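You operate a simulated robot arm through the tools that you are given. There is no shell and no other tool.

The job below is to be done with a simulated robot arm. You get a single attempt, and the scene is never put back.

TASK
Lock the cursor on the laser line and stack the matching spacer and the block on the sample shelf.
Fine: the gap scale gives the spacer's size; the sample block goes on top. Set down upright: what you pick out, sample block.
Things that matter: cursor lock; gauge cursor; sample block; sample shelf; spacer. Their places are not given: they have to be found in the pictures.

The check looks at the end state, three seconds after you hand in, the way a careful person would. Anything else that was tipped, shoved, dropped, spilled or broken makes it a failure.

THE ROBOT
A 7-joint arm with a two-finger parallel gripper, fixed in place. Base frame: the origin is on the floor under the middle of its stand, x ahead of it, y to its left, z up. Units: m, rad, N and s.
It reaches about 1.247 m from its shoulder. Its first joint turns from -2.304 to 2.304 rad. Payload 3.91 kg.
Tool frame: the origin (TCP) lies between the finger pads and is the grasp point; the fingertips stand 0.03 m ahead of it; z points along the fingers, y is the line along which they close. Largest opening 0.11 m; finger width 0.02, thickness 0.01; the body of the gripper, 0.048 by 0.112 m, starts 0.055 m behind the TCP.
Orientation is told as [roll, pitch, yaw] about the base's x, y, z axes, in that order, counted from this pose: with the fingers straight down and closing along the base's y, the tool's x points along the base's -x, its y along +y and its z along -z.

THE INTERFACE
- The arm moves only by the tool arm_command. Its argument "rows" is a list of rows, each an object of numbers (a shift or turn left out is 0, a gripper value left out holds the last): "dx", "dy", "dz": the shift along the tool's x, y, z in units of 20 mm (1.0 is 20 mm); "ax", "ay", "az": the turn, a rotation vector about the tool's x, y, z in units of 8 degrees (1.0 is 8 degrees). In form: [{"dx": .., "dy": .., "dz": .., "ax": .., "ay": .., "az": ..}, ...]. A call has 1 to 20 rows; each row shifts and turns the commanded pose from where the row before left it, along the tool's axes as they then stand. "gripper" is the closure, from 0 (fully open) to 1 (shut), set as the call begins (left out, the last holds). A call with a number of a shift or a turn outside -1 to 1 is refused whole. A row lasts 0.2 s, in which the tool goes at most 0.05 m and 0.15 rad; a call with a longer step from one row to the next is refused whole, and so is a gripper value outside its range. A pose out of reach is approached as far as the arm can. The call stops where the force on the tool passes 50 N (or 10 N more than at its start, if that is more) or the arm is blocked; 0.2 s more then pass. Each finger travels about 0.108 m/s and halts on what it meets, pressing with about 38 N; the grip force reading is that of the motor and also rises with nothing between the fingers. The clock runs only during rows and for 0.2 s after the last one: add rows that do not move to give the fingers time. The reply holds the time, the measured pose of the TCP, the force on the tool along the base axes, the opening and the grip force, in the units named above and with some noise, with the torque about the TCP (base axes, N m) and any sound that the robot's microphone picked up.
- Cameras (640 x 400 px; columns grow to the right, rows downward): "scene" is fixed at [0.3993, 0.4997, 1.588]; the picture's right is [-0.94, -0.34, 0.00], its down [-0.21, 0.58, -0.79] and it looks along [0.27, -0.74, -0.61] (base axes); focal length 214 px, centre (320, 200). "wrist" rides on the gripper at [0.072, 0.017, -0.103] in the tool frame; the picture's right is [-0.23, 0.97, 0.00], its down [-0.76, -0.18, -0.62] and it looks along [-0.61, -0.14, 0.78] (tool axes); focal length 222 px, centre (320, 200).
- capture(camera): a new picture of that camera. The clock stands still meanwhile.
- measure_at(camera, pixels): for up to 12 pixels [column, row] of the newest picture of that camera ("zoom" is the newest enlarged one), the place [x, y, z] in the base frame of the surface seen there, good to about 0.002 m. The clock stands still meanwhile.
- enlarge(camera, box): a new picture of the part [left, top, right, bottom] of that camera's present view, enlarged. The clock stands still meanwhile.
- sign_off(): hands the job in; it is judged then, once.

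Unless the task says otherwise, let go and move clear before handing in.

The tools are called after "Call:" as name(argument=value, ...) on one line, values as JSON. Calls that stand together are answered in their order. arm_command: Moves the arm, as the interface text tells. Its arguments: {"type":"object","properties":{"rows":{"type":"array"},"gripper":{"type":"number"}},"required":["rows"]} The other tools are called the same way: capture (camera) takes a picture; measure_at (camera, pixels) gives the place of the surface under pixels of a picture; enlarge (camera, box) takes an enlarged picture of a part of a camera's view; sign_off () hands the job in.

At the start:

```text
time: 0.0
ee_pos: [0.4448, 0.3376, 1.3712]
tool_rot: [0.001, 0.0, -0.001]
wrist_force: [0.1, 0.2, -0.5]
wrist_torque: [0.01, -0.01, -0.03]
gripper_width: 0.1099
gripper_force: 0.1
```

scene: 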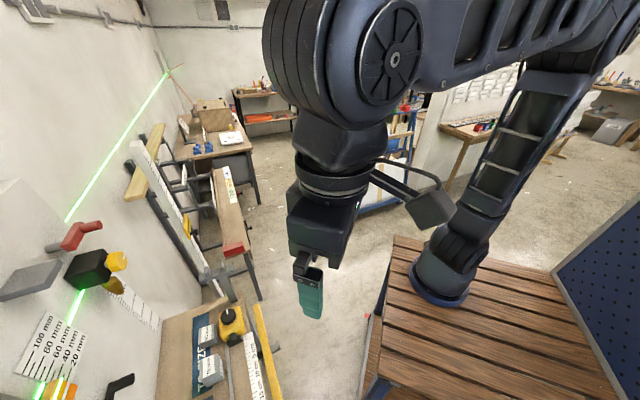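
wrist: 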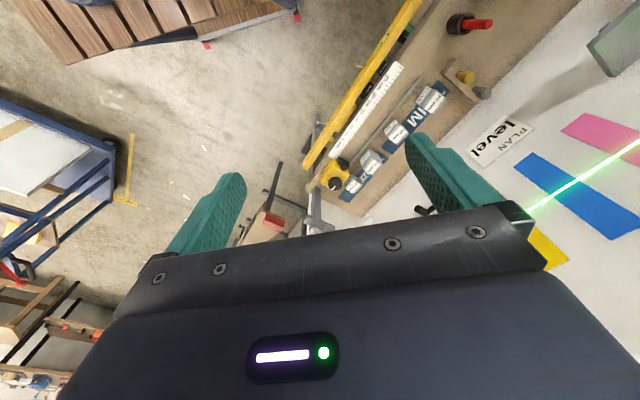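

The scene picture shows a laser line on a wall at left (about 75,210 to 165,75), a red-handled lock at (80,235), a black/yellow cursor at (95,268), a gap scale near (60,340), and a bench with spacers at (210,360). I'll enlarge these regions before I move.

Call:
enlarge(camera="scene", box=[0, 200, 160, 400])

Call:
enlarge(camera="wrist", box=[300, 0, 640, 212])

```text
2.00 times, centred on (80, 300) of scene
```

zoom: 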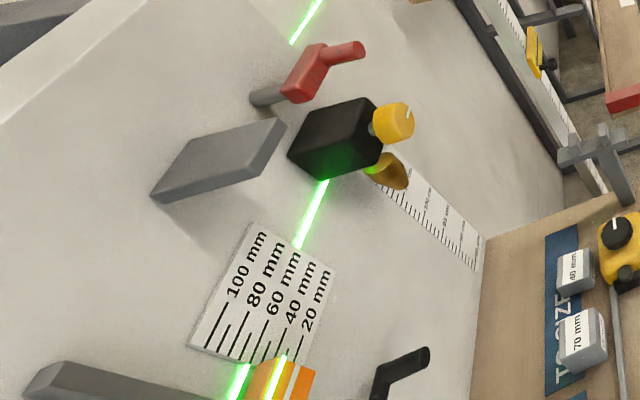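

```text
1.88 times, centred on (470, 106) of wrist
```

zoom: 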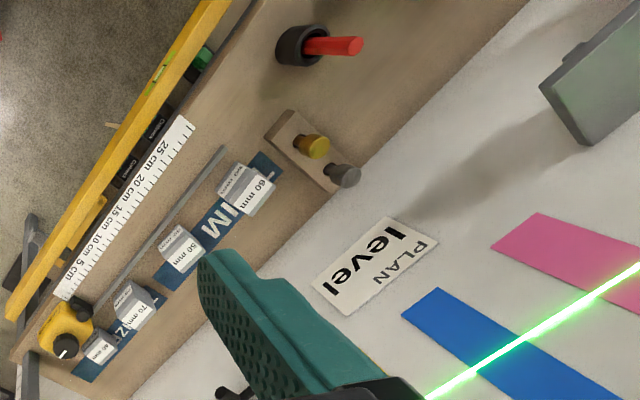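

The wrist zoom shows spacers marked 40, 70, 50 and 60 mm on a bench, with a magenta and a blue strip on the wall crossed by the laser. I'll measure points on these objects to work out the geometry.

Call:
measure_at(camera="scene", pixels=[[70, 212], [165, 73], [77, 300], [40, 390], [90, 262], [80, 235], [117, 261], [30, 280], [205, 335], [210, 368], [60, 385], [120, 310]])

Call:
measure_at(camera="wrist", pixels=[[432, 100], [397, 133], [371, 160], [352, 188], [470, 77], [480, 93], [460, 25], [540, 205], [600, 160], [610, 50], [500, 140], [595, 205]])

```text
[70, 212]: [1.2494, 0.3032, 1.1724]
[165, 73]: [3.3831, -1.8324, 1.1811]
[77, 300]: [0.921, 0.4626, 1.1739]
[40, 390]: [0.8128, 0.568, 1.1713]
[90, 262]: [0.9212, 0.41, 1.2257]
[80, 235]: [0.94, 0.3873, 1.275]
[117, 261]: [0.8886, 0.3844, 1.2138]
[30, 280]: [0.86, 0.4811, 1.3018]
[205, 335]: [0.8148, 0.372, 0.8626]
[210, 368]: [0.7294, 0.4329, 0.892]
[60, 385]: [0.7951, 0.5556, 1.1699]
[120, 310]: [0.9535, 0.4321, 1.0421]
```

```text
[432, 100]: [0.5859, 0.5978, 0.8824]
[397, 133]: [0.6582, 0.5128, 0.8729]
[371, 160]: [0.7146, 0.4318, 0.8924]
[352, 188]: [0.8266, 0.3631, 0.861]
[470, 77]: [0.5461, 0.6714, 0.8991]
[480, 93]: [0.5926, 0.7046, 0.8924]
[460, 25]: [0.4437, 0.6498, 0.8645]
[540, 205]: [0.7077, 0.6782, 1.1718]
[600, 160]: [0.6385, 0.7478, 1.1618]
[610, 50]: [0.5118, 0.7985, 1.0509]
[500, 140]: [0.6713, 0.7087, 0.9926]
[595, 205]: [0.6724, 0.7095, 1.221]
```

The laser is level at z≈1.172 on a wall panel whose face lies on x+y≈1.385, so its normal is at 45°. I'll yaw the gripper toward that wall and tilt it up so the wrist camera sees the cursor, lock, scale and shelf.

Call:
arm_command(rows=[{"az": -1}, {"az": -1}, {"az": -1}, {"az": -1}, {"az": -1}, {"az": -1}, {"az": -1}, {"ay": -1}, {"ay": -1}, {"ay": -1}], gripper=0)

```text
time: 2.2
ee_pos: [0.4456, 0.3377, 1.3718]
tool_rot: [0.0, -0.42, 0.978]
wrist_force: [0.0, 0.2, 0.0]
wrist_torque: [-0.02, 0.03, 0.03]
gripper_width: 0.1101
gripper_force: 0.1
```

Call:
capture(camera="wrist")

Call:
capture(camera="scene")

```text
taken
```

wrist: 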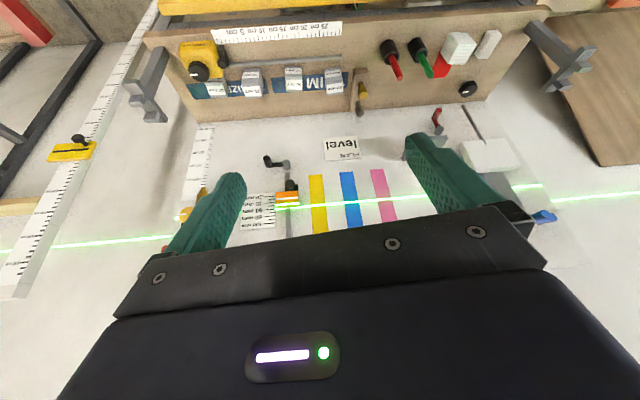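

```text
taken
```

scene: 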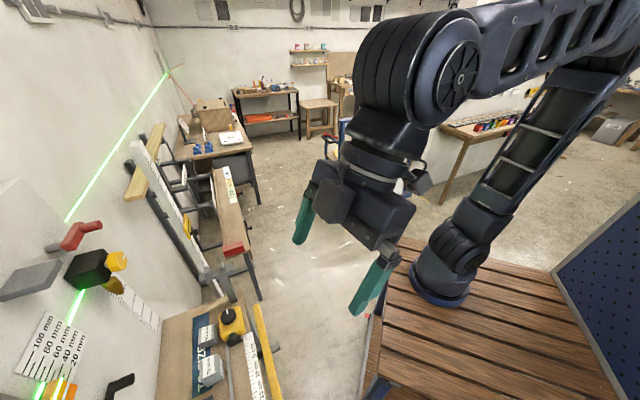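

The picture is upside down and the gripper hides the upper wall, but a vertical slider with an orange cursor shows at about (288,195) beside the gap scale at (258,210). I'll tilt up more and back off to see the whole panel.

Call:
arm_command(rows=[{"ay": -1}, {"ay": -1}, {"ay": -1}, {"ay": -1}])

Call:
capture(camera="wrist")

```text
time: 3.2
ee_pos: [0.4446, 0.3384, 1.3728]
tool_rot: [-0.003, -0.979, 0.978]
wrist_force: [-0.2, 1.0, 0.5]
wrist_torque: [-0.02, -0.04, -0.01]
gripper_width: 0.1102
gripper_force: 0.1
```

```text
taken
```

wrist: 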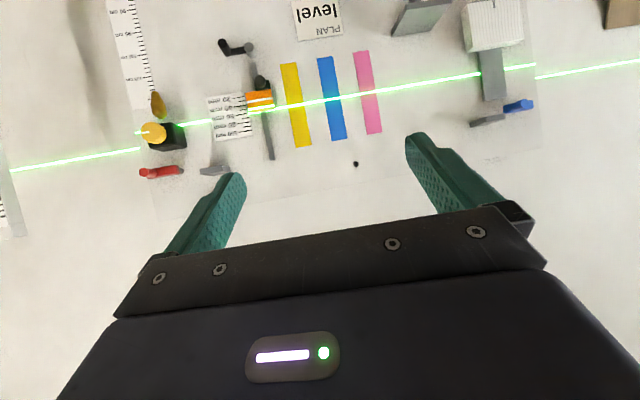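

Call:
enlarge(camera="wrist", box=[110, 0, 390, 200])

Call:
enlarge(camera="wrist", box=[380, 0, 560, 140])

```text
2.00 times, centred on (250, 100) of wrist
```

zoom: 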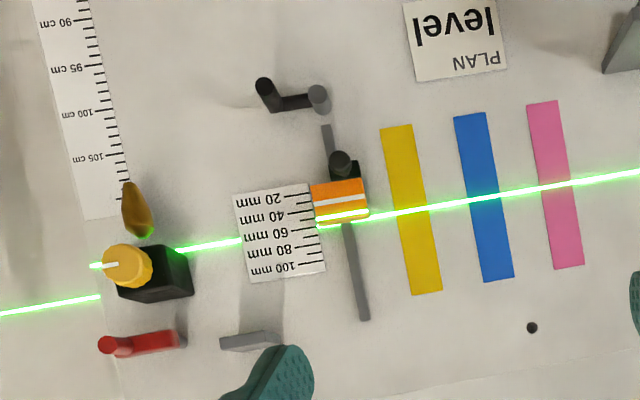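

```text
2.86 times, centred on (470, 70) of wrist
```

zoom: 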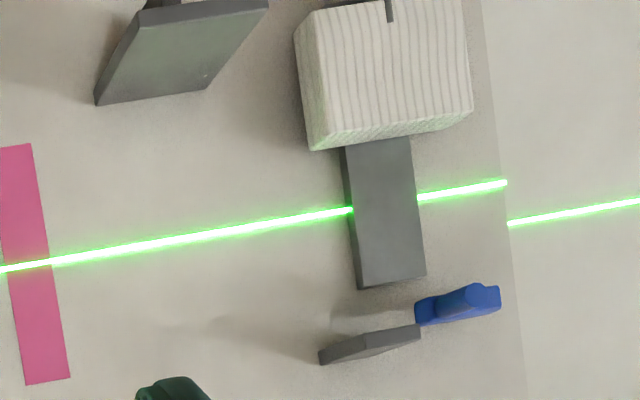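

The gauge cursor is the orange piece at about (260,100), on a vertical rail beside the gap scale. Because the picture is upside down, I'll level the tool toward the wall and roll it 180° so the camera sees the panel upright.

Call:
arm_command(rows=[{"ay": -1}, {"ay": -1}, {"ay": -1}, {"ay": -1}, {"ay": -0.24}, {"ax": 0.7}, {"ax": 0.7}])

Call:
arm_command(rows=[{"az": 1}, {"az": 1}, {"az": 1}, {"az": 1}, {"az": 1}, {"az": 1}, {"az": 1}, {"az": 1}, {"az": 1}, {"az": 1}, {"az": 1}, {"az": 1}])

```text
time: 4.8
ee_pos: [0.4449, 0.3385, 1.3707]
tool_rot: [0.311, -1.569, 0.47]
wrist_force: [0.1, -0.7, 0.0]
wrist_torque: [0.0, -0.01, 0.03]
gripper_width: 0.1101
gripper_force: 0.0
```

```text
time: 7.4
ee_pos: [0.4451, 0.3383, 1.371]
tool_rot: [1.569, 0.106, -0.789]
wrist_force: [0.0, 0.0, 0.1]
wrist_torque: [0.0, -0.02, 0.03]
gripper_width: 0.1102
gripper_force: 0.0
```

The roll is going freely, so I'll finish the 180° turn and rise a little for a full view of the panel.

Call:
arm_command(rows=[{"az": 1}, {"az": 1}, {"az": 1}, {"az": 1}, {"az": 1}, {"az": 1}, {"az": 1}, {"az": 1}, {"az": 1}, {"az": 1}, {"az": 0.5}])

Call:
capture(camera="wrist")

Call:
capture(camera="scene")

```text
time: 9.8
ee_pos: [0.4456, 0.3393, 1.3717]
tool_rot: [-0.91, 1.57, 3.014]
wrist_force: [-0.1, -0.1, -0.2]
wrist_torque: [0.0, 0.0, -0.02]
gripper_width: 0.1098
gripper_force: 0.0
```

```text
taken
```

wrist: 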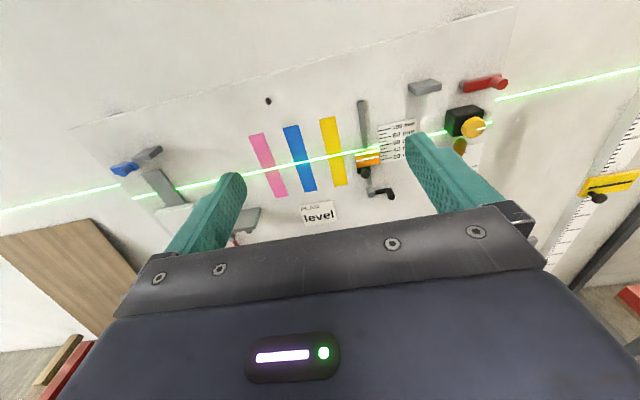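

```text
taken
```

scene: 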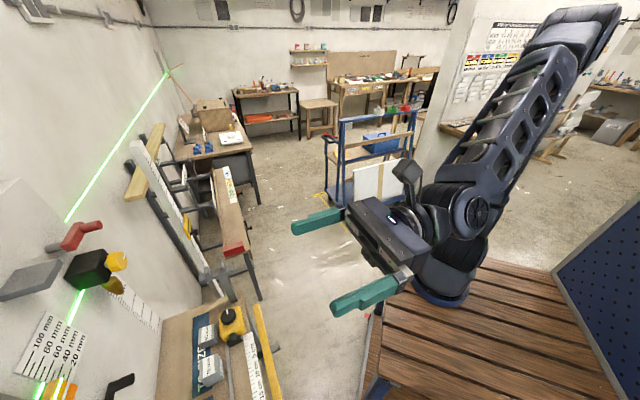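

The view is now upright: laser at about rows 120–195, cursor at (367,158), scale at (397,140), shelf and block region near (180,210) behind the left finger. I'll lower the arm so the lower part of the panel clears the gripper.

Call:
arm_command(rows=[{"dx": -1}, {"dx": -1}, {"dx": -1}, {"dx": -1}, {"dx": -1}, {"dx": -1}])

Call:
capture(camera="wrist")

```text
time: 11.2
ee_pos: [0.4492, 0.3436, 1.2561]
tool_rot: [-0.068, 1.569, -2.43]
wrist_force: [0.9, -0.4, 0.9]
wrist_torque: [0.02, 0.05, 0.09]
gripper_width: 0.1099
gripper_force: 0.0
out of reach, approached as far as the arm can: row 6
```

```text
taken
```

wrist: 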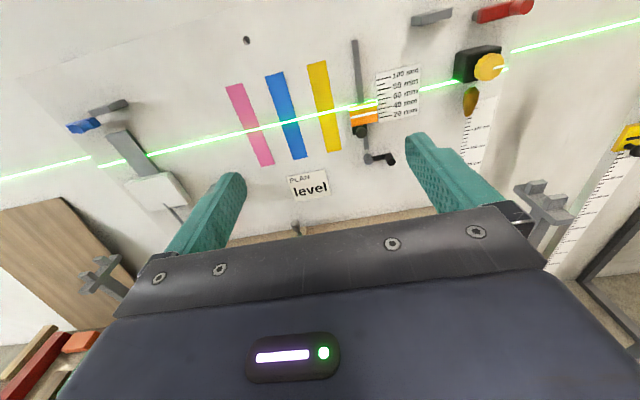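

The arm reached a fold limit there, but the view is clear: cursor at (362,117), black lever at (380,158), scale at (400,90), grey shelf and white block at (155,180). I'll enlarge both groups.

Call:
enlarge(camera="wrist", box=[320, 0, 540, 180])

Call:
measure_at(camera="wrist", pixels=[[355, 45], [365, 118], [360, 131], [389, 160], [367, 158], [398, 90], [470, 65], [489, 66], [500, 12], [432, 17], [160, 190], [135, 150]])

Call:
enlarge(camera="wrist", box=[40, 60, 260, 260])

```text
2.22 times, centred on (430, 90) of wrist
```

zoom: 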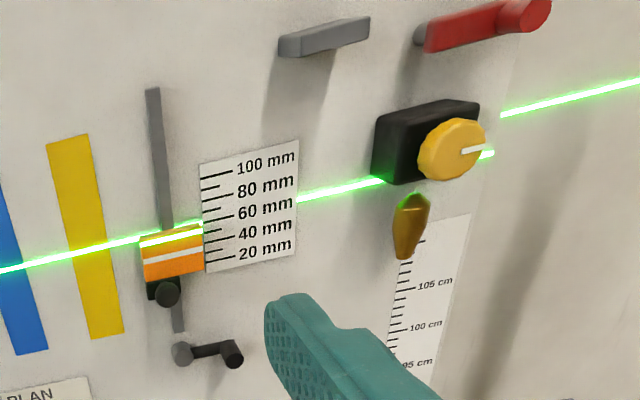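

```text
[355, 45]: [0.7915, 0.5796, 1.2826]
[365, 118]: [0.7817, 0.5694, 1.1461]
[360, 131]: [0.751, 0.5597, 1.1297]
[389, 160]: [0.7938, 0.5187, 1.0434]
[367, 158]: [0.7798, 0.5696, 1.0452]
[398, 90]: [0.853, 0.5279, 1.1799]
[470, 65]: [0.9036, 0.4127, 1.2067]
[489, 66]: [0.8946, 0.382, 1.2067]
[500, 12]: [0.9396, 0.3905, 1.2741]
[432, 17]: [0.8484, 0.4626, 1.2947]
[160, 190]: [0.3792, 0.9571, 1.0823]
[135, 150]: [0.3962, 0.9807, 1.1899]
```

```text
2.00 times, centred on (150, 160) of wrist
```

zoom: 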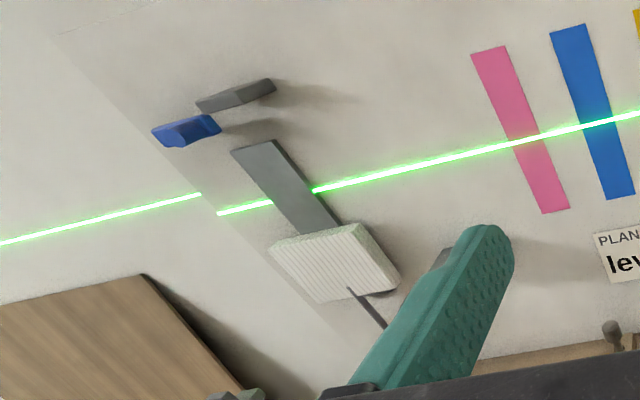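

The panel shows the orange cursor (white index line at z≈1.146, below the laser), a black knob under it, and a black crank at (380,158). I haven't found the sample block yet, so I'll rise slightly and tilt down to survey the bench.

Call:
arm_command(rows=[{"dx": 1}, {"dx": 1}, {"dx": 1}, {"ay": -1}, {"ay": -1}, {"ay": -1}])

Call:
capture(camera="wrist")

```text
time: 12.8
ee_pos: [0.4065, 0.374, 1.3172]
tool_rot: [0.004, 1.149, -2.256]
wrist_force: [1.2, -0.4, 0.7]
wrist_torque: [0.01, 0.03, 0.01]
gripper_width: 0.1099
gripper_force: 0.1
stopped in row 6: the arm was blocked; the commanded pose is now the measured one
```

```text
taken
```

wrist: 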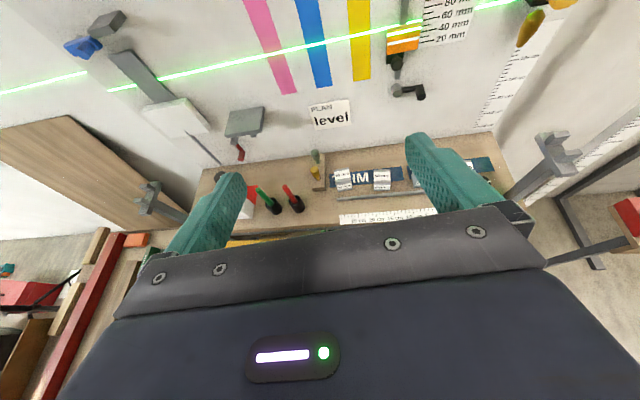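

The arm hit a joint limit but the view is good: a shelf plate at (245,125) with a red lever under it, the spacer row around (340–400,180), and red/green pegs at (270–290,200). I'll move up and toward the wall, then tilt more to see the bench.

Call:
arm_command(rows=[{"dx": 1, "dz": 0.3}, {"dx": 1, "dz": 0.3}, {"dx": 1, "dz": 0.3}, {"dx": 1, "dz": 0.3}, {"dx": 1, "dz": 0.3}, {"ay": -1}, {"ay": -1}])

Call:
capture(camera="wrist")

```text
time: 14.4
ee_pos: [0.4496, 0.4269, 1.3961]
tool_rot: [0.002, 0.87, -2.259]
wrist_force: [-0.1, -0.2, 0.3]
wrist_torque: [0.0, 0.0, 0.0]
gripper_width: 0.1098
gripper_force: 0.1
```

```text
taken
```

wrist: 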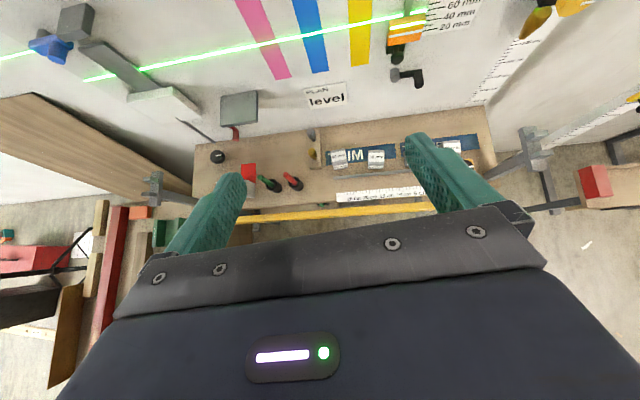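

The bench has red/green items near (245–290,180) that the left finger partly hides. I'll move left and tilt a little more to see them.

Call:
arm_command(rows=[{"dy": -1}, {"dy": -1}, {"dy": -1}, {"dy": -1}, {"dy": -1}, {"dy": -1}, {"ay": -1}])

Call:
capture(camera="wrist")

Call:
enlarge(camera="wrist", box=[220, 60, 420, 200])

```text
time: 16.0
ee_pos: [0.3554, 0.5041, 1.3946]
tool_rot: [0.001, 0.729, -2.259]
wrist_force: [-0.6, -0.4, -0.1]
wrist_torque: [-0.01, -0.02, 0.0]
gripper_width: 0.11
gripper_force: 0.1
```

```text
taken
```

wrist: 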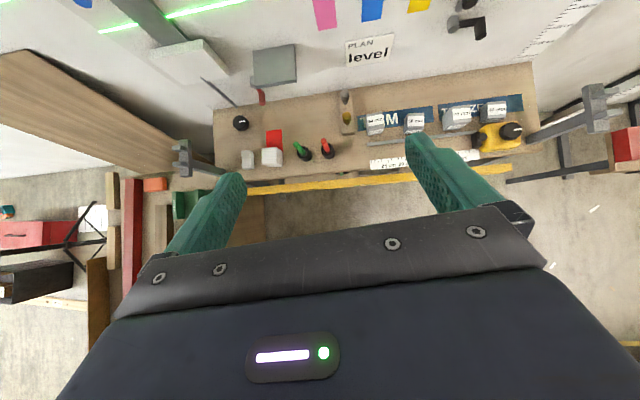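

```text
2.86 times, centred on (320, 130) of wrist
```

zoom: 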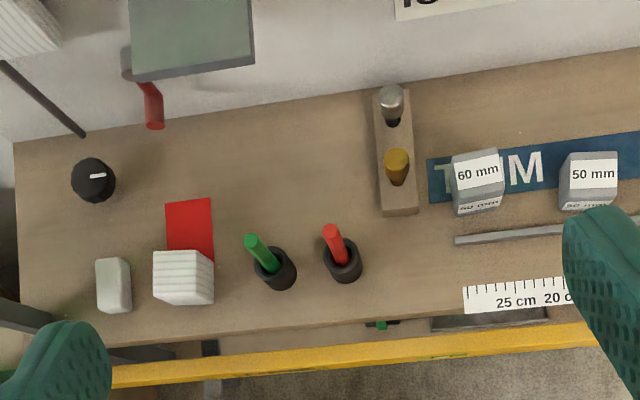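

The bench shows a ribbed white block at about zoom (183,275), a plain white piece at (113,285), and the spacer row. The grey-green plate at wrist (273,65) looks like the sample shelf. I'll measure these and zoom in closer.

Call:
measure_at(camera="zoom", pixels=[[183, 262], [183, 295], [113, 280], [190, 225], [93, 180], [60, 220], [190, 30], [150, 100], [478, 170], [588, 172], [265, 260], [400, 230]])

Call:
measure_at(camera="wrist", pixels=[[258, 52], [293, 46], [297, 80], [256, 86], [276, 66], [261, 97], [375, 122], [415, 121], [457, 117], [495, 110], [190, 60], [470, 25]])

Call:
enlarge(camera="wrist", box=[220, 100, 320, 180])

Call:
enlarge(camera="wrist", box=[350, 80, 530, 170])

Call:
enlarge(camera="wrist", box=[140, 20, 320, 120])

```text
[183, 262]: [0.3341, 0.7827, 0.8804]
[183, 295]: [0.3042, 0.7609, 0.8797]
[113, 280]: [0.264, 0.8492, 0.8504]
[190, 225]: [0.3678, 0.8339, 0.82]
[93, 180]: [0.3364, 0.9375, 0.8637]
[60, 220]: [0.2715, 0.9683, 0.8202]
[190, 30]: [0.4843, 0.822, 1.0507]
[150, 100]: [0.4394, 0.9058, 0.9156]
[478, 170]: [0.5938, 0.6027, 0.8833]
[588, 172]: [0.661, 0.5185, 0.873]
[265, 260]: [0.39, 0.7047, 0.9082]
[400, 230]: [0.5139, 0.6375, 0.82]
```

```text
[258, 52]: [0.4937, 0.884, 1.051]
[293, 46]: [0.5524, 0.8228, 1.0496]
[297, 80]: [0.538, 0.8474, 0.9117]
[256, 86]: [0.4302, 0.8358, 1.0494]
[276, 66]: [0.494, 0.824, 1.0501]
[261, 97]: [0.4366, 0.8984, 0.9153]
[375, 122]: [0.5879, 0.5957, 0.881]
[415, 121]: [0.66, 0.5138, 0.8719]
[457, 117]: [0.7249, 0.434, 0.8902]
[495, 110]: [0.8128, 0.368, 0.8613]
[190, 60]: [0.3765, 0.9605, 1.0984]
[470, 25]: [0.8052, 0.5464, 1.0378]
```

```text
5.00 times, centred on (270, 140) of wrist
```

zoom: 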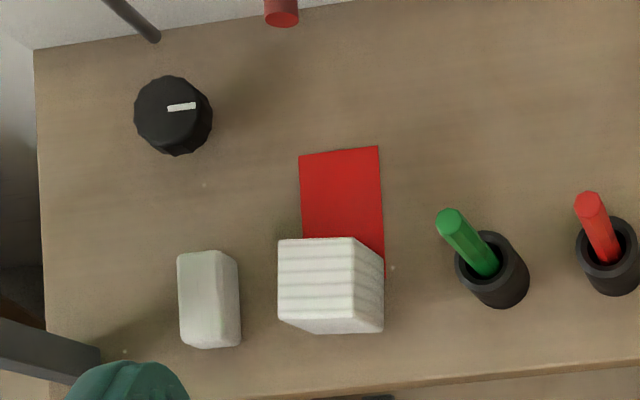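

```text
3.56 times, centred on (440, 125) of wrist
```

zoom: 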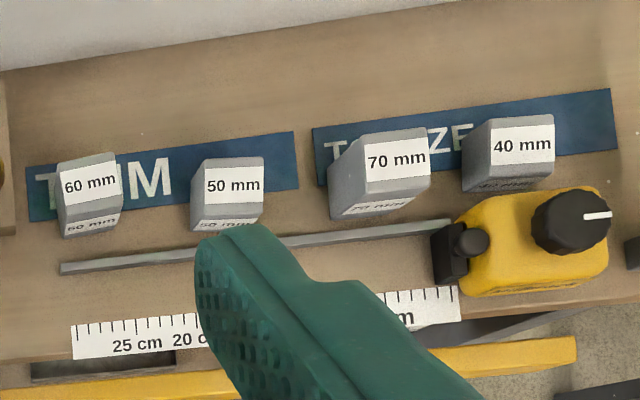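

```text
3.56 times, centred on (230, 70) of wrist
```

zoom: 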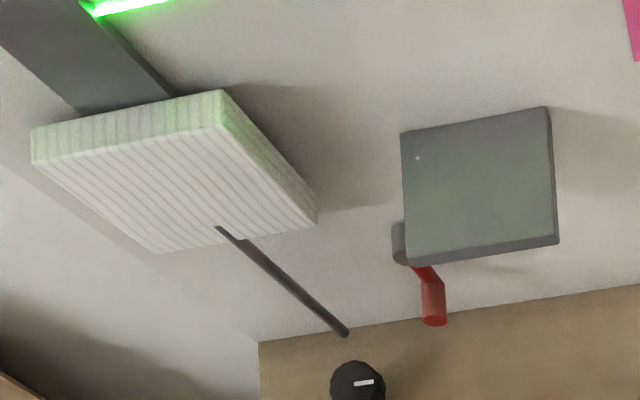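

Spacer tops sit at z≈0.86, 0.873, 0.883 and 0.89 over a bench at 0.82, so each spacer's height matches its label. The shelf plate is at z≈1.05 near (0.49,0.82). Next I'll level the tool and move in front of the gauge to read the scale and inspect the lock.

Call:
arm_command(rows=[{"ay": 1}, {"ay": 1}, {"ay": 1}, {"ay": 1}, {"ay": 1}, {"ay": 1}, {"ax": -0.7}, {"dy": 1, "dz": 0.4, "dx": -0.5}, {"dy": 1, "dz": 0.4, "dx": -0.5}, {"dy": 1, "dz": 0.4, "dx": -0.5}, {"dy": 1, "dz": 0.4, "dx": -0.5}, {"dy": 1, "dz": 0.4, "dx": -0.5}, {"dy": 1, "dz": 0.4, "dx": -0.5}, {"dy": 1, "dz": 0.4, "dx": -0.5}, {"dy": 1, "dz": 0.4, "dx": -0.5}, {"dy": 1, "dz": 0.4, "dx": -0.5}, {"dy": 1, "dz": 0.4, "dx": -0.5}, {"dy": 1, "dz": 0.4, "dx": -0.5}, {"dy": 1, "dx": -0.5}])

Call:
capture(camera="wrist")

```text
time: 20.2
ee_pos: [0.4423, 0.4971, 1.2791]
tool_rot: [0.783, 1.56, -1.329]
wrist_force: [-0.6, 0.3, 0.5]
wrist_torque: [-0.08, 0.0, -0.02]
gripper_width: 0.1099
gripper_force: 0.0
out of reach, approached as far as the arm can: row 18, 19
stopped in row 19: the arm was blocked; the commanded pose is now the measured one
```

```text
taken
```

wrist: 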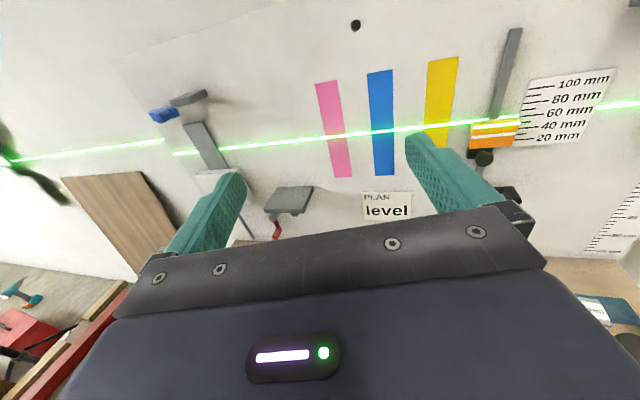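

The arm is near its fold limit, and the azimuth has drifted to about 59°. I'll push out toward the wall first, then correct the yaw and slide right to the gauge.

Call:
arm_command(rows=[{"dz": 1}, {"dz": 1}, {"dz": 1}, {"dz": 1}, {"ax": -0.9}, {"ax": -0.85}, {"dy": 1}, {"dy": 1}, {"dy": 1}])

Call:
capture(camera="wrist")

```text
time: 22.2
ee_pos: [0.5277, 0.5238, 1.2771]
tool_rot: [0.895, 1.561, -1.461]
wrist_force: [0.1, -0.4, -0.1]
wrist_torque: [0.02, 0.0, 0.0]
gripper_width: 0.1102
gripper_force: 0.0
```

```text
taken
```

wrist: 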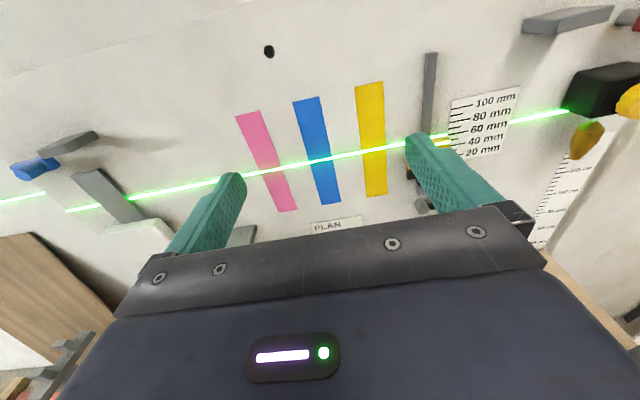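

It's at s≈0, n≈0.74 and clear of everything. I'll slide right about 0.16 m so the gauge sits between the fingers.

Call:
arm_command(rows=[{"dy": 1}, {"dy": 1}, {"dy": 1}, {"dy": 1}, {"dy": 1}, {"dy": 1}, {"dy": 1}, {"dy": 1}])

Call:
capture(camera="wrist")

Call:
enlarge(camera="wrist", box=[240, 80, 440, 220])

```text
time: 24.0
ee_pos: [0.6423, 0.4102, 1.2786]
tool_rot: [0.849, 1.56, -1.507]
wrist_force: [-0.7, 0.9, 0.4]
wrist_torque: [0.01, -0.03, 0.01]
gripper_width: 0.1098
gripper_force: 0.0
```

```text
taken
```

wrist: 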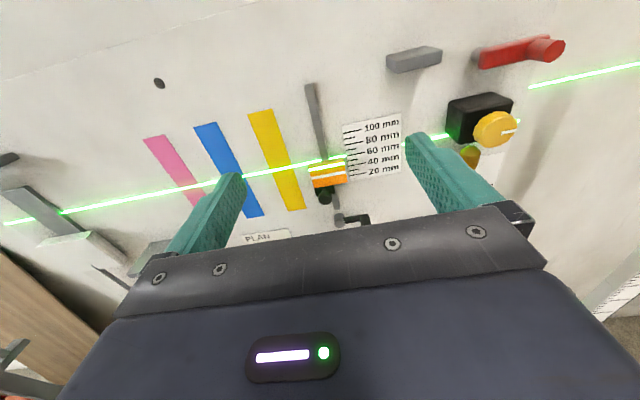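

```text
2.86 times, centred on (340, 150) of wrist
```

zoom: 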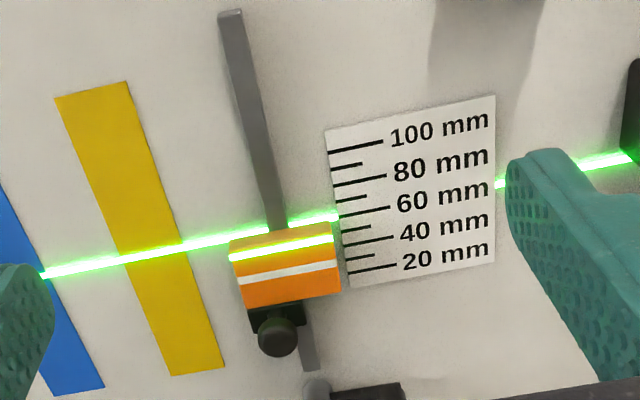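

The laser meets the scale's left edge at about zoom (337,215), right at the 60 mm tick. I'll measure tick heights against the laser height, and check the cursor and lock.

Call:
measure_at(camera="zoom", pixels=[[345, 151], [350, 183], [355, 213], [360, 241], [365, 269], [150, 252], [345, 166], [345, 199], [498, 184], [330, 217], [470, 200], [330, 132]])

Call:
measure_at(camera="zoom", pixels=[[285, 271], [285, 248], [285, 290], [278, 335], [238, 242], [330, 225], [245, 300], [340, 285], [235, 15], [275, 215], [312, 360], [265, 318]])

Call:
enlarge(camera="wrist", box=[290, 140, 400, 240])

```text
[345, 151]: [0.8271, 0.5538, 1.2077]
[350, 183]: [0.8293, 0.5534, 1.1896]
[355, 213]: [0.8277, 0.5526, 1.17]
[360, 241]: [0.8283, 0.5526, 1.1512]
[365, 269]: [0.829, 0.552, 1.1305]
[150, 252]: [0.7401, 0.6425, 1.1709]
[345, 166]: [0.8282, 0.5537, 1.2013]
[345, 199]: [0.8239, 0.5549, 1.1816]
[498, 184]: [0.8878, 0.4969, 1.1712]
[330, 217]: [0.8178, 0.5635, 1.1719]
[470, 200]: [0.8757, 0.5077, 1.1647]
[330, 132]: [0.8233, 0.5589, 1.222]
```

```text
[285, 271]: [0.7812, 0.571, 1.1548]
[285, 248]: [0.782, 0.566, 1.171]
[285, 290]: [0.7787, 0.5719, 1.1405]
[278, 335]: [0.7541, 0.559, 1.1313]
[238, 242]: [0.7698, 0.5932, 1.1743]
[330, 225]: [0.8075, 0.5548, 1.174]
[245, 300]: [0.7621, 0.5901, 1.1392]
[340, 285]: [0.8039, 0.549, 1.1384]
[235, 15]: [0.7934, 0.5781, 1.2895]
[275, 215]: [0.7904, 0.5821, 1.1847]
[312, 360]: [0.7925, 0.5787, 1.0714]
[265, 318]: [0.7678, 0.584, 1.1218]
```

```text
4.00 times, centred on (345, 190) of wrist
```

zoom: 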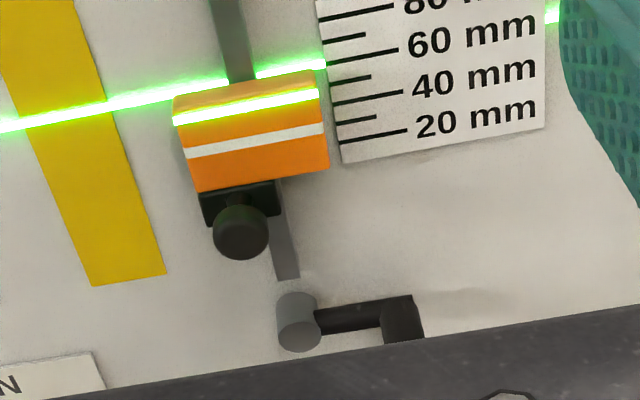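

Ticks run 1:1 and the 60 mm tick is at z≈1.170, while the laser is at z≈1.171, so the scale reads 60 mm. The cursor's white index line is at z≈1.155, about 16 mm low. I'll lower the camera to inspect the black knob and the crank lever.

Call:
arm_command(rows=[{"dx": -1}, {"dx": -1}, {"dx": -1}, {"dx": -1}])

Call:
capture(camera="wrist")

Call:
enlarge(camera="wrist", box=[260, 60, 420, 200])

```text
time: 25.0
ee_pos: [0.6421, 0.41, 1.2001]
tool_rot: [0.942, 1.56, -1.413]
wrist_force: [0.1, -0.4, 0.6]
wrist_torque: [0.01, 0.03, -0.05]
gripper_width: 0.1099
gripper_force: 0.1
```

```text
taken
```

wrist: 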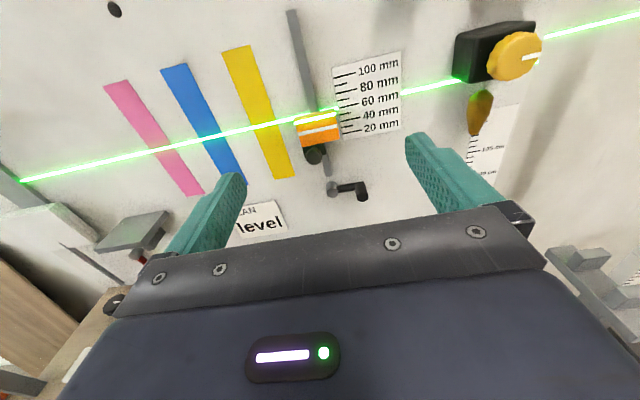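

```text
2.86 times, centred on (340, 130) of wrist
```

zoom: 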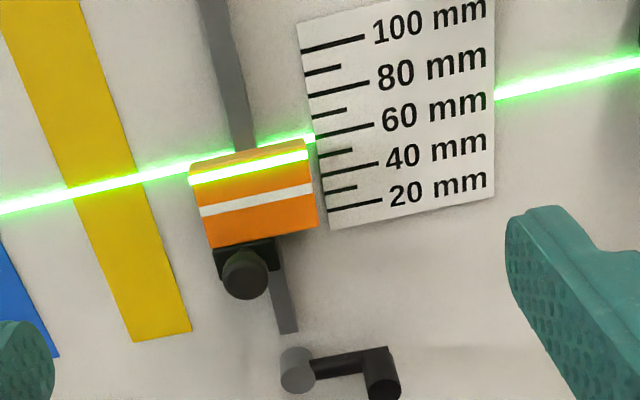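

The laser meets the scale at the 60 mm tick again, and the black crank's grey hub at about zoom (297,370) is directly below the rail. I'll measure the cursor's edges, knob, hub and handle before grasping the cursor body.

Call:
measure_at(camera="zoom", pixels=[[206, 213], [312, 192], [258, 200], [258, 225], [215, 240], [314, 222], [192, 172], [245, 275], [265, 290], [297, 370], [383, 375], [340, 365]])

Call:
measure_at(camera="zoom", pixels=[[285, 370], [310, 368], [372, 375], [395, 378], [385, 352], [288, 330], [230, 290], [230, 260], [272, 262], [250, 160], [285, 385], [380, 392]])

```text
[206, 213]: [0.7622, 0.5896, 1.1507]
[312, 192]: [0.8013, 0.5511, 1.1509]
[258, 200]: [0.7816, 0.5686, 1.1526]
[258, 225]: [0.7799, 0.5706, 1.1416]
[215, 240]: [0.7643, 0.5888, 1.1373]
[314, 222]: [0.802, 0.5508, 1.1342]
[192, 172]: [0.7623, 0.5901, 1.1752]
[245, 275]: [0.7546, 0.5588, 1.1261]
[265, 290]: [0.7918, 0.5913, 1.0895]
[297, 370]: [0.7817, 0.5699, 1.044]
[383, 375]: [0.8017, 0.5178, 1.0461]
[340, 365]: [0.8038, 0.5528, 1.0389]
```

```text
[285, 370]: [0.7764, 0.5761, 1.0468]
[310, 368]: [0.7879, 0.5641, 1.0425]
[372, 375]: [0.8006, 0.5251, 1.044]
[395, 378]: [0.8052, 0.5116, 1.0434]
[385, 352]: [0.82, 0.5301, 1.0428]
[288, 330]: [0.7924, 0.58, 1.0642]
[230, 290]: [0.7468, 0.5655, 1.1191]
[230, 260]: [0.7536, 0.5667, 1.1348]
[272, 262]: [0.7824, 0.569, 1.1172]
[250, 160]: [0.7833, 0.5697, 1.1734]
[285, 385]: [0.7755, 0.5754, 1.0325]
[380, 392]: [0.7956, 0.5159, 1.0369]
```

The cursor body spans s≈0.122–0.177 and z≈1.135–1.175, with its front face at n≈0.956. I'll line up with the open gripper and approach most of the way, then check.

Call:
arm_command(rows=[{"dx": -1, "dy": -0.4}, {"dx": -1, "dy": -0.33}, {"dz": 1}, {"dz": 1}, {"dz": 1}, {"dz": 1}, {"dz": 1}, {"dz": 1}], gripper=0)

Call:
capture(camera="wrist")

```text
time: 26.8
ee_pos: [0.7164, 0.5042, 1.1593]
tool_rot: [0.795, 1.561, -1.56]
wrist_force: [-0.3, 0.1, 0.7]
wrist_torque: [0.02, -0.01, 0.0]
gripper_width: 0.1099
gripper_force: 0.1
```

```text
taken
```

wrist: 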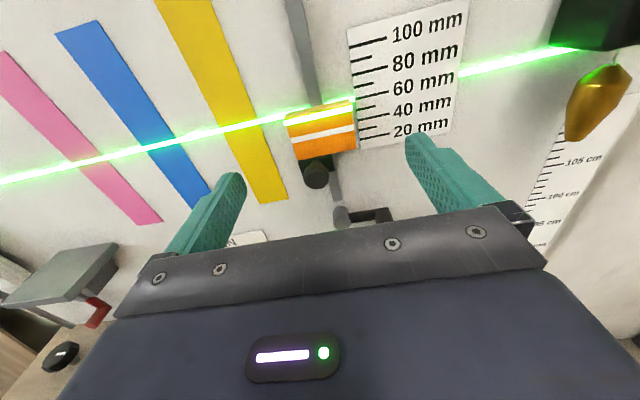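

The TCP is centred at s≈0.150, z≈1.159, and the fingers straddle the cursor at about (320,135). I'll finish the approach, leaving a few millimetres to the wall.

Call:
arm_command(rows=[{"dz": 1, "dx": -0.1}, {"dz": 1}, {"dz": 1}, {"dz": 0.7}])

Call:
capture(camera="wrist")

```text
time: 27.8
ee_pos: [0.7685, 0.5564, 1.1566]
tool_rot: [0.871, 1.56, -1.486]
wrist_force: [0.2, 0.3, 0.2]
wrist_torque: [-0.04, 0.01, -0.01]
gripper_width: 0.1098
gripper_force: 0.1
```

```text
taken
```

wrist: 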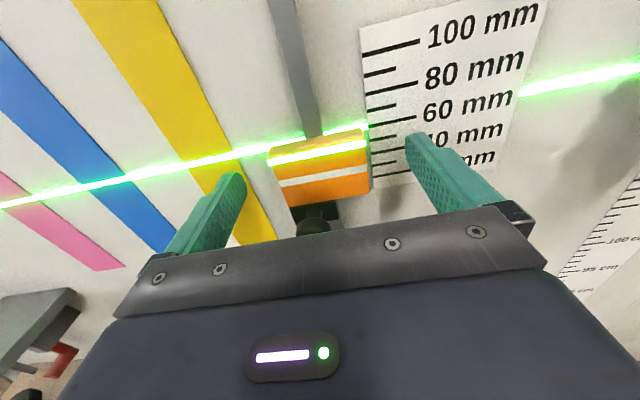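

The fingertips are at n≈0.967 on both sides of the cursor body (270–370, 140–205). I'll close on it.

Call:
arm_command(rows=[{}, {}, {}, {}], gripper=0.6)

Call:
capture(camera="wrist")

```text
time: 28.8
ee_pos: [0.7691, 0.5571, 1.1553]
tool_rot: [0.81, 1.56, -1.546]
wrist_force: [1.6, 4.4, 0.7]
wrist_torque: [0.38, 0.45, 0.2]
gripper_width: 0.0598
gripper_force: 44.1
```

```text
taken
```

wrist: 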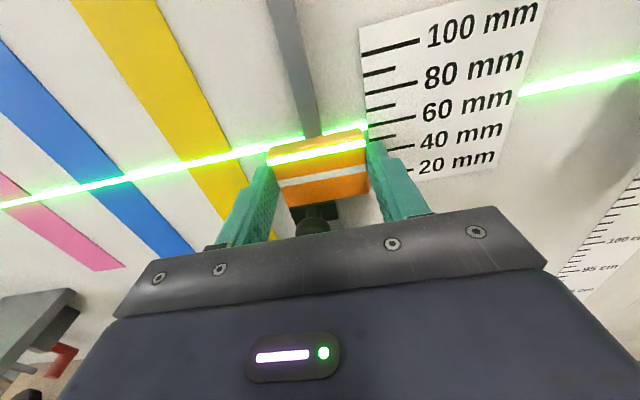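

The cursor is gripped at a 60 mm width. I'll measure the white index line and laser heights closely to set the lift.

Call:
enlarge(camera="wrist", box=[250, 100, 400, 220])

```text
3.33 times, centred on (325, 160) of wrist
```

zoom: 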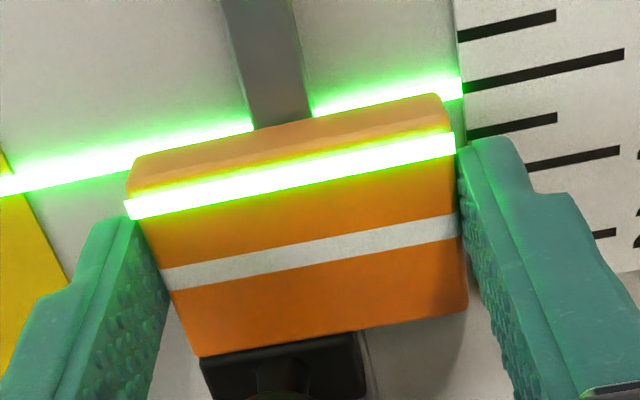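

Call:
measure_at(camera="zoom", pixels=[[200, 271], [250, 260], [320, 247], [380, 238], [430, 230], [180, 200], [250, 183], [320, 168], [380, 156], [430, 145], [200, 145], [400, 98]])

Call:
measure_at(camera="zoom", pixels=[[300, 240], [300, 264], [400, 224], [400, 245], [300, 160], [300, 183], [400, 142], [400, 162], [60, 175], [350, 102], [300, 330], [300, 150]])

```text
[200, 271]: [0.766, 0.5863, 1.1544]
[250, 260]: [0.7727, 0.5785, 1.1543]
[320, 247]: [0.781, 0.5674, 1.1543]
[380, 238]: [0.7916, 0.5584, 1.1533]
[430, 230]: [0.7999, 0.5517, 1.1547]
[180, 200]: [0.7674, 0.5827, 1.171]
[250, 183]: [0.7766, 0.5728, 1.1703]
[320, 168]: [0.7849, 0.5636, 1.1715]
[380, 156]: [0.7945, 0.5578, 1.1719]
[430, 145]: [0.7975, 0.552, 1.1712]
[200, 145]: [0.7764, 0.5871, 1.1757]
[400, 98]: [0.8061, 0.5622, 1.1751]
```

```text
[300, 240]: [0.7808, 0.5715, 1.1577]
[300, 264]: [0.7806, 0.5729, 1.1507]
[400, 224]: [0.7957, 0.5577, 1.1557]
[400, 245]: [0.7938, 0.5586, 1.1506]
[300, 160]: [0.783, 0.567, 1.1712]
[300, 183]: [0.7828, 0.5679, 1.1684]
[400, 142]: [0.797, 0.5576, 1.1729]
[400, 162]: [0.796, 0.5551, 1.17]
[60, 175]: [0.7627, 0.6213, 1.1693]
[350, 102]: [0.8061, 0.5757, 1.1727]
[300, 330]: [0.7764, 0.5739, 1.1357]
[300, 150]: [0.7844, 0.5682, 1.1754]
```

The index line is at z≈1.1542 and the laser at z≈1.1712, a 17 mm difference. I'll slide the gripped cursor up 17 mm slowly and watch the force.

Call:
arm_command(rows=[{"dx": 0.2}, {"dx": 0.2}, {"dx": 0.2}, {"dx": 0.25}, {}], gripper=0.6)

Call:
enlarge(camera="wrist", box=[250, 100, 400, 220])

```text
time: 30.0
ee_pos: [0.7684, 0.5564, 1.1729]
tool_rot: [0.835, 1.56, -1.524]
wrist_force: [-1.9, -7.1, -1.2]
wrist_torque: [0.58, 1.03, 0.27]
gripper_width: 0.0599
gripper_force: 44.8
```

```text
3.33 times, centred on (325, 160) of wrist
```

zoom: 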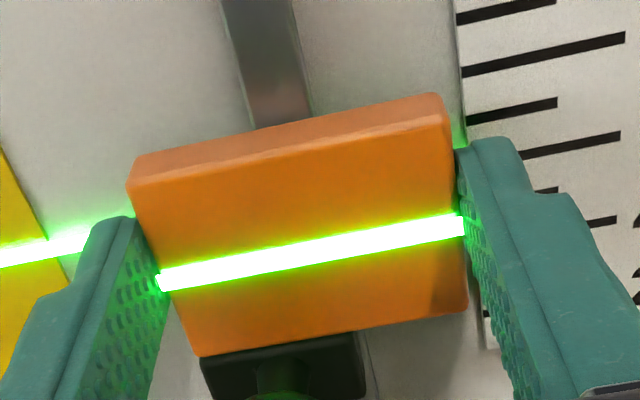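

The cursor slid freely and the laser now falls on the white index line. I'll zoom in further to check the alignment.

Call:
enlarge(camera="wrist", box=[285, 145, 365, 195])

```text
8.00 times, centred on (325, 170) of wrist
```

zoom: 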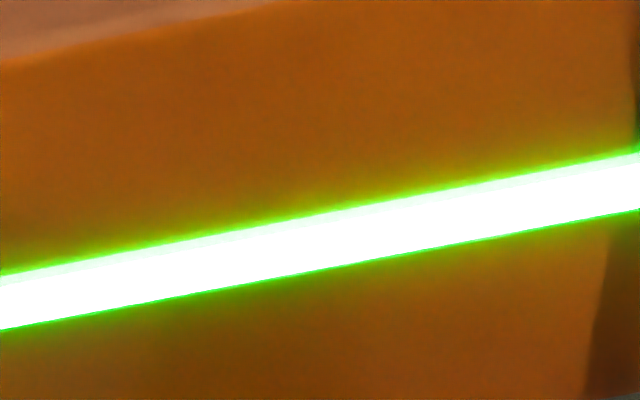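

The laser core sits within the white line, with a faint pale strip along its top edge, so the cursor is roughly 0.5 mm high. I'll lower it slightly, let go, and check that it stays.

Call:
arm_command(rows=[{"dx": -0.03}, {}, {}])

Call:
enlarge(camera="wrist", box=[285, 145, 365, 195])

```text
time: 30.8
ee_pos: [0.7696, 0.556, 1.1723]
tool_rot: [0.836, 1.56, -1.522]
wrist_force: [0.8, -3.6, -0.6]
wrist_torque: [0.83, 0.41, -0.04]
gripper_width: 0.0598
gripper_force: 44.9
```

```text
8.00 times, centred on (325, 170) of wrist
```

zoom: 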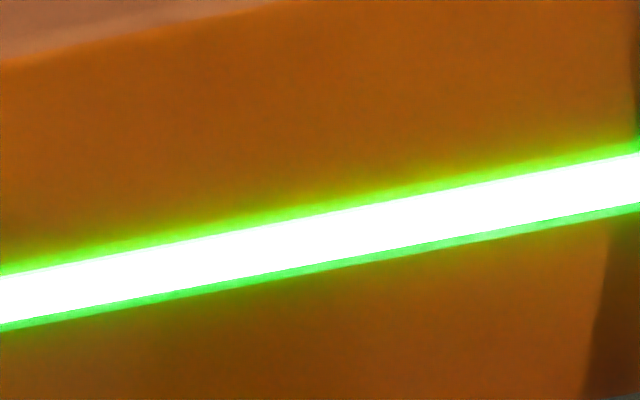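

The index line is now within about half a millimetre of the laser. I'll open the fingers and check that the cursor stays put.

Call:
arm_command(rows=[{}, {}, {}], gripper=0.2)

Call:
enlarge(camera="wrist", box=[285, 145, 365, 195])

```text
time: 31.6
ee_pos: [0.7685, 0.5571, 1.1716]
tool_rot: [0.842, 1.561, -1.517]
wrist_force: [0.5, -0.5, 0.0]
wrist_torque: [-0.01, 0.01, 0.0]
gripper_width: 0.088
gripper_force: 0.1
```

```text
8.00 times, centred on (325, 170) of wrist
```

zoom: 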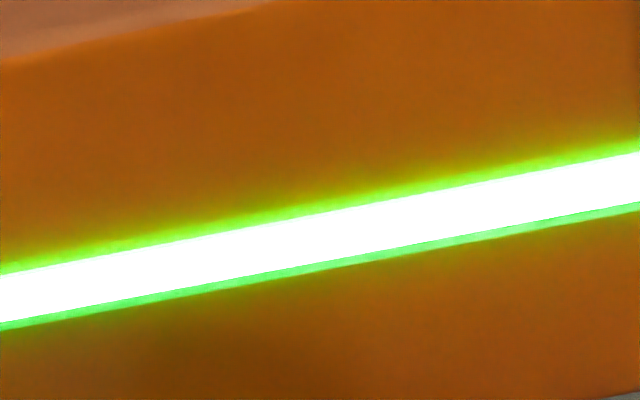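

The cursor held its place after release. I'll back straight off and then look at the lock lever.

Call:
arm_command(rows=[{"dz": -1}, {"dz": -1}, {"dz": -1}, {"dz": -1}, {"dz": -1}, {"dz": -1}, {"dz": -1}, {"dx": -1}, {"dx": -1}])

Call:
capture(camera="wrist")

Call:
enlarge(camera="wrist", box=[270, 60, 410, 200])

```text
time: 33.6
ee_pos: [0.6695, 0.4565, 1.1338]
tool_rot: [0.916, 1.56, -1.442]
wrist_force: [-1.0, 0.3, 0.1]
wrist_torque: [0.02, 0.0, -0.02]
gripper_width: 0.088
gripper_force: 0.1
```

```text
taken
```

wrist: 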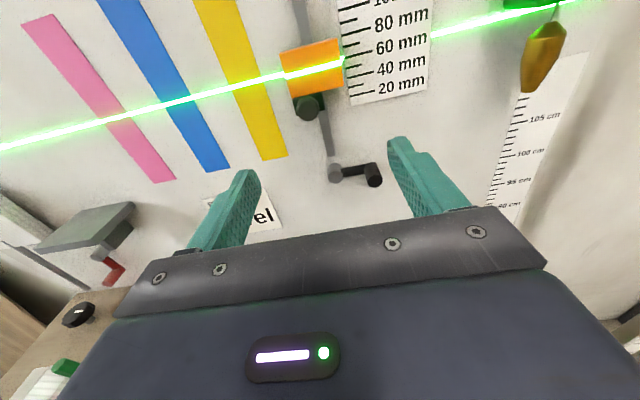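

```text
2.86 times, centred on (340, 130) of wrist
```

zoom: 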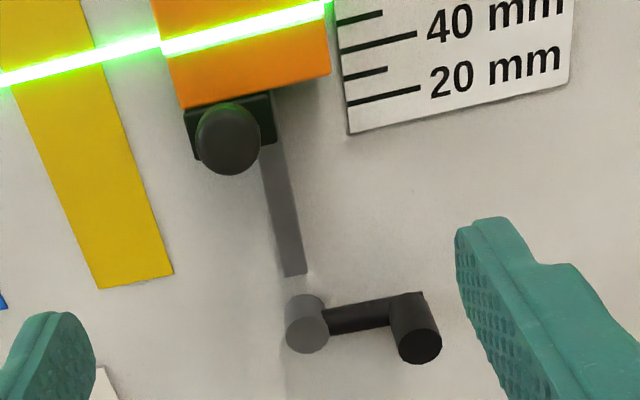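

The lever has a grey hub at zoom (308,335) and a black handle with its front face at (420,345); the cursor index is still on the laser. I'll measure handle and hub precisely.

Call:
measure_at(camera="zoom", pixels=[[420, 346], [420, 328], [420, 361], [402, 346], [438, 346], [405, 310], [308, 335], [308, 318], [290, 335], [325, 335], [308, 350], [360, 317]])

Call:
measure_at(camera="zoom", pixels=[[395, 300], [423, 298], [232, 145], [290, 270], [350, 305], [350, 328], [300, 300], [228, 122], [228, 170], [200, 145], [260, 145], [240, 60]])

```text
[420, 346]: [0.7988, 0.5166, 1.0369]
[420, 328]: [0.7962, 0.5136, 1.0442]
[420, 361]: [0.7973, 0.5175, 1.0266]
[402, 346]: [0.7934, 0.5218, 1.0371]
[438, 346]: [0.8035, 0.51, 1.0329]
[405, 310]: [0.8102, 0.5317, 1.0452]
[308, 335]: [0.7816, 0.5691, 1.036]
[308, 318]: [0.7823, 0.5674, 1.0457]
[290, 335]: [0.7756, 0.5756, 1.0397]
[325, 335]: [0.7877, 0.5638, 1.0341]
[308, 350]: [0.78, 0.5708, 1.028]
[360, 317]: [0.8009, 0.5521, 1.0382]
```

```text
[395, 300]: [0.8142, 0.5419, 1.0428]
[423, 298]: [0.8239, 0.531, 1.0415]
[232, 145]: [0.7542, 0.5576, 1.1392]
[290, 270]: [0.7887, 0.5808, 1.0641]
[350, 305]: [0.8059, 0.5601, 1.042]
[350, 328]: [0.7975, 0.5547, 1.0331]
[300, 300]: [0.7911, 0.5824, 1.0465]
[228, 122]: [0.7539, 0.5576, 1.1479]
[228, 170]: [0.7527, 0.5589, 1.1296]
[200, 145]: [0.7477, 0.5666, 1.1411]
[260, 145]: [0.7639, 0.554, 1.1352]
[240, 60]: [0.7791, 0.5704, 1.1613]
```

The handle's front face is at s≈0.200, n≈0.930, z≈1.036, and the hub axis is at s≈0.150, z≈1.037, so the arm is about 50 mm long. I'll narrow the fingers and line up with the handle at a distance first.

Call:
arm_command(rows=[{"dx": -1, "dy": 0.5}, {"dx": -1, "dy": 0.5}, {"dx": -1, "dy": 0.5}, {"dx": -1, "dy": 0.5}, {"dx": -0.85, "dy": 0.45}, {"dz": 1}, {"dz": 1}, {"dz": 1}], gripper=0.55)

Call:
capture(camera="wrist")

```text
time: 35.4
ee_pos: [0.7482, 0.4643, 1.0371]
tool_rot: [0.836, 1.562, -1.52]
wrist_force: [0.4, -0.6, 0.7]
wrist_torque: [0.01, -0.01, -0.03]
gripper_width: 0.0495
gripper_force: 0.0
```

```text
taken
```

wrist: 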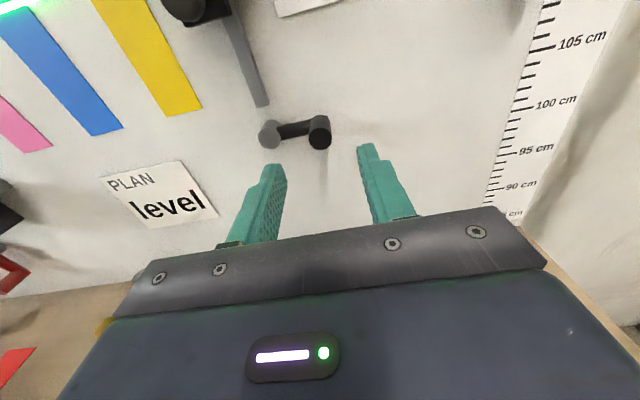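

It's aligned with the handle at (320,132), between the fingers. I'll advance 65 mm so the fingertips pass over the handle but stop short of the arm.

Call:
arm_command(rows=[{"dz": 1}, {"dz": 1}, {"dz": 1}, {"dz": 0.2}])

Call:
capture(camera="wrist")

Call:
enlarge(camera="wrist", box=[230, 90, 410, 230])

```text
time: 36.4
ee_pos: [0.7914, 0.5087, 1.0362]
tool_rot: [0.842, 1.56, -1.516]
wrist_force: [0.8, 1.0, -0.1]
wrist_torque: [0.04, 0.0, 0.0]
gripper_width: 0.0494
gripper_force: 0.1
```

```text
taken
```

wrist: 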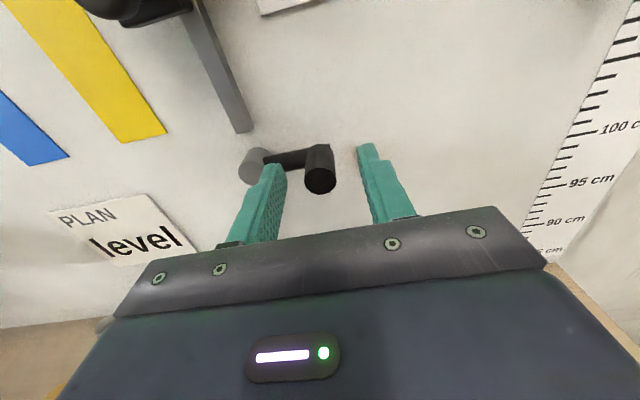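

```text
2.86 times, centred on (320, 160) of wrist
```

zoom: 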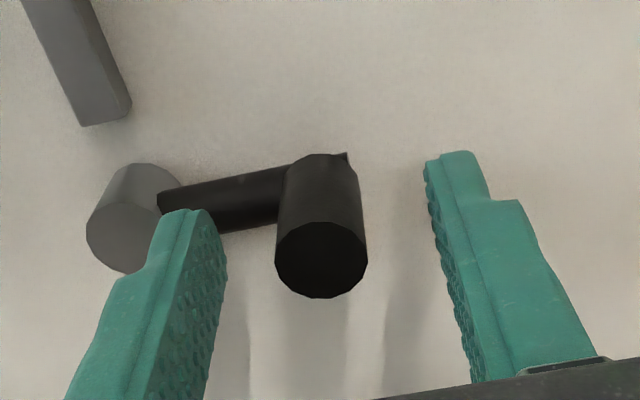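

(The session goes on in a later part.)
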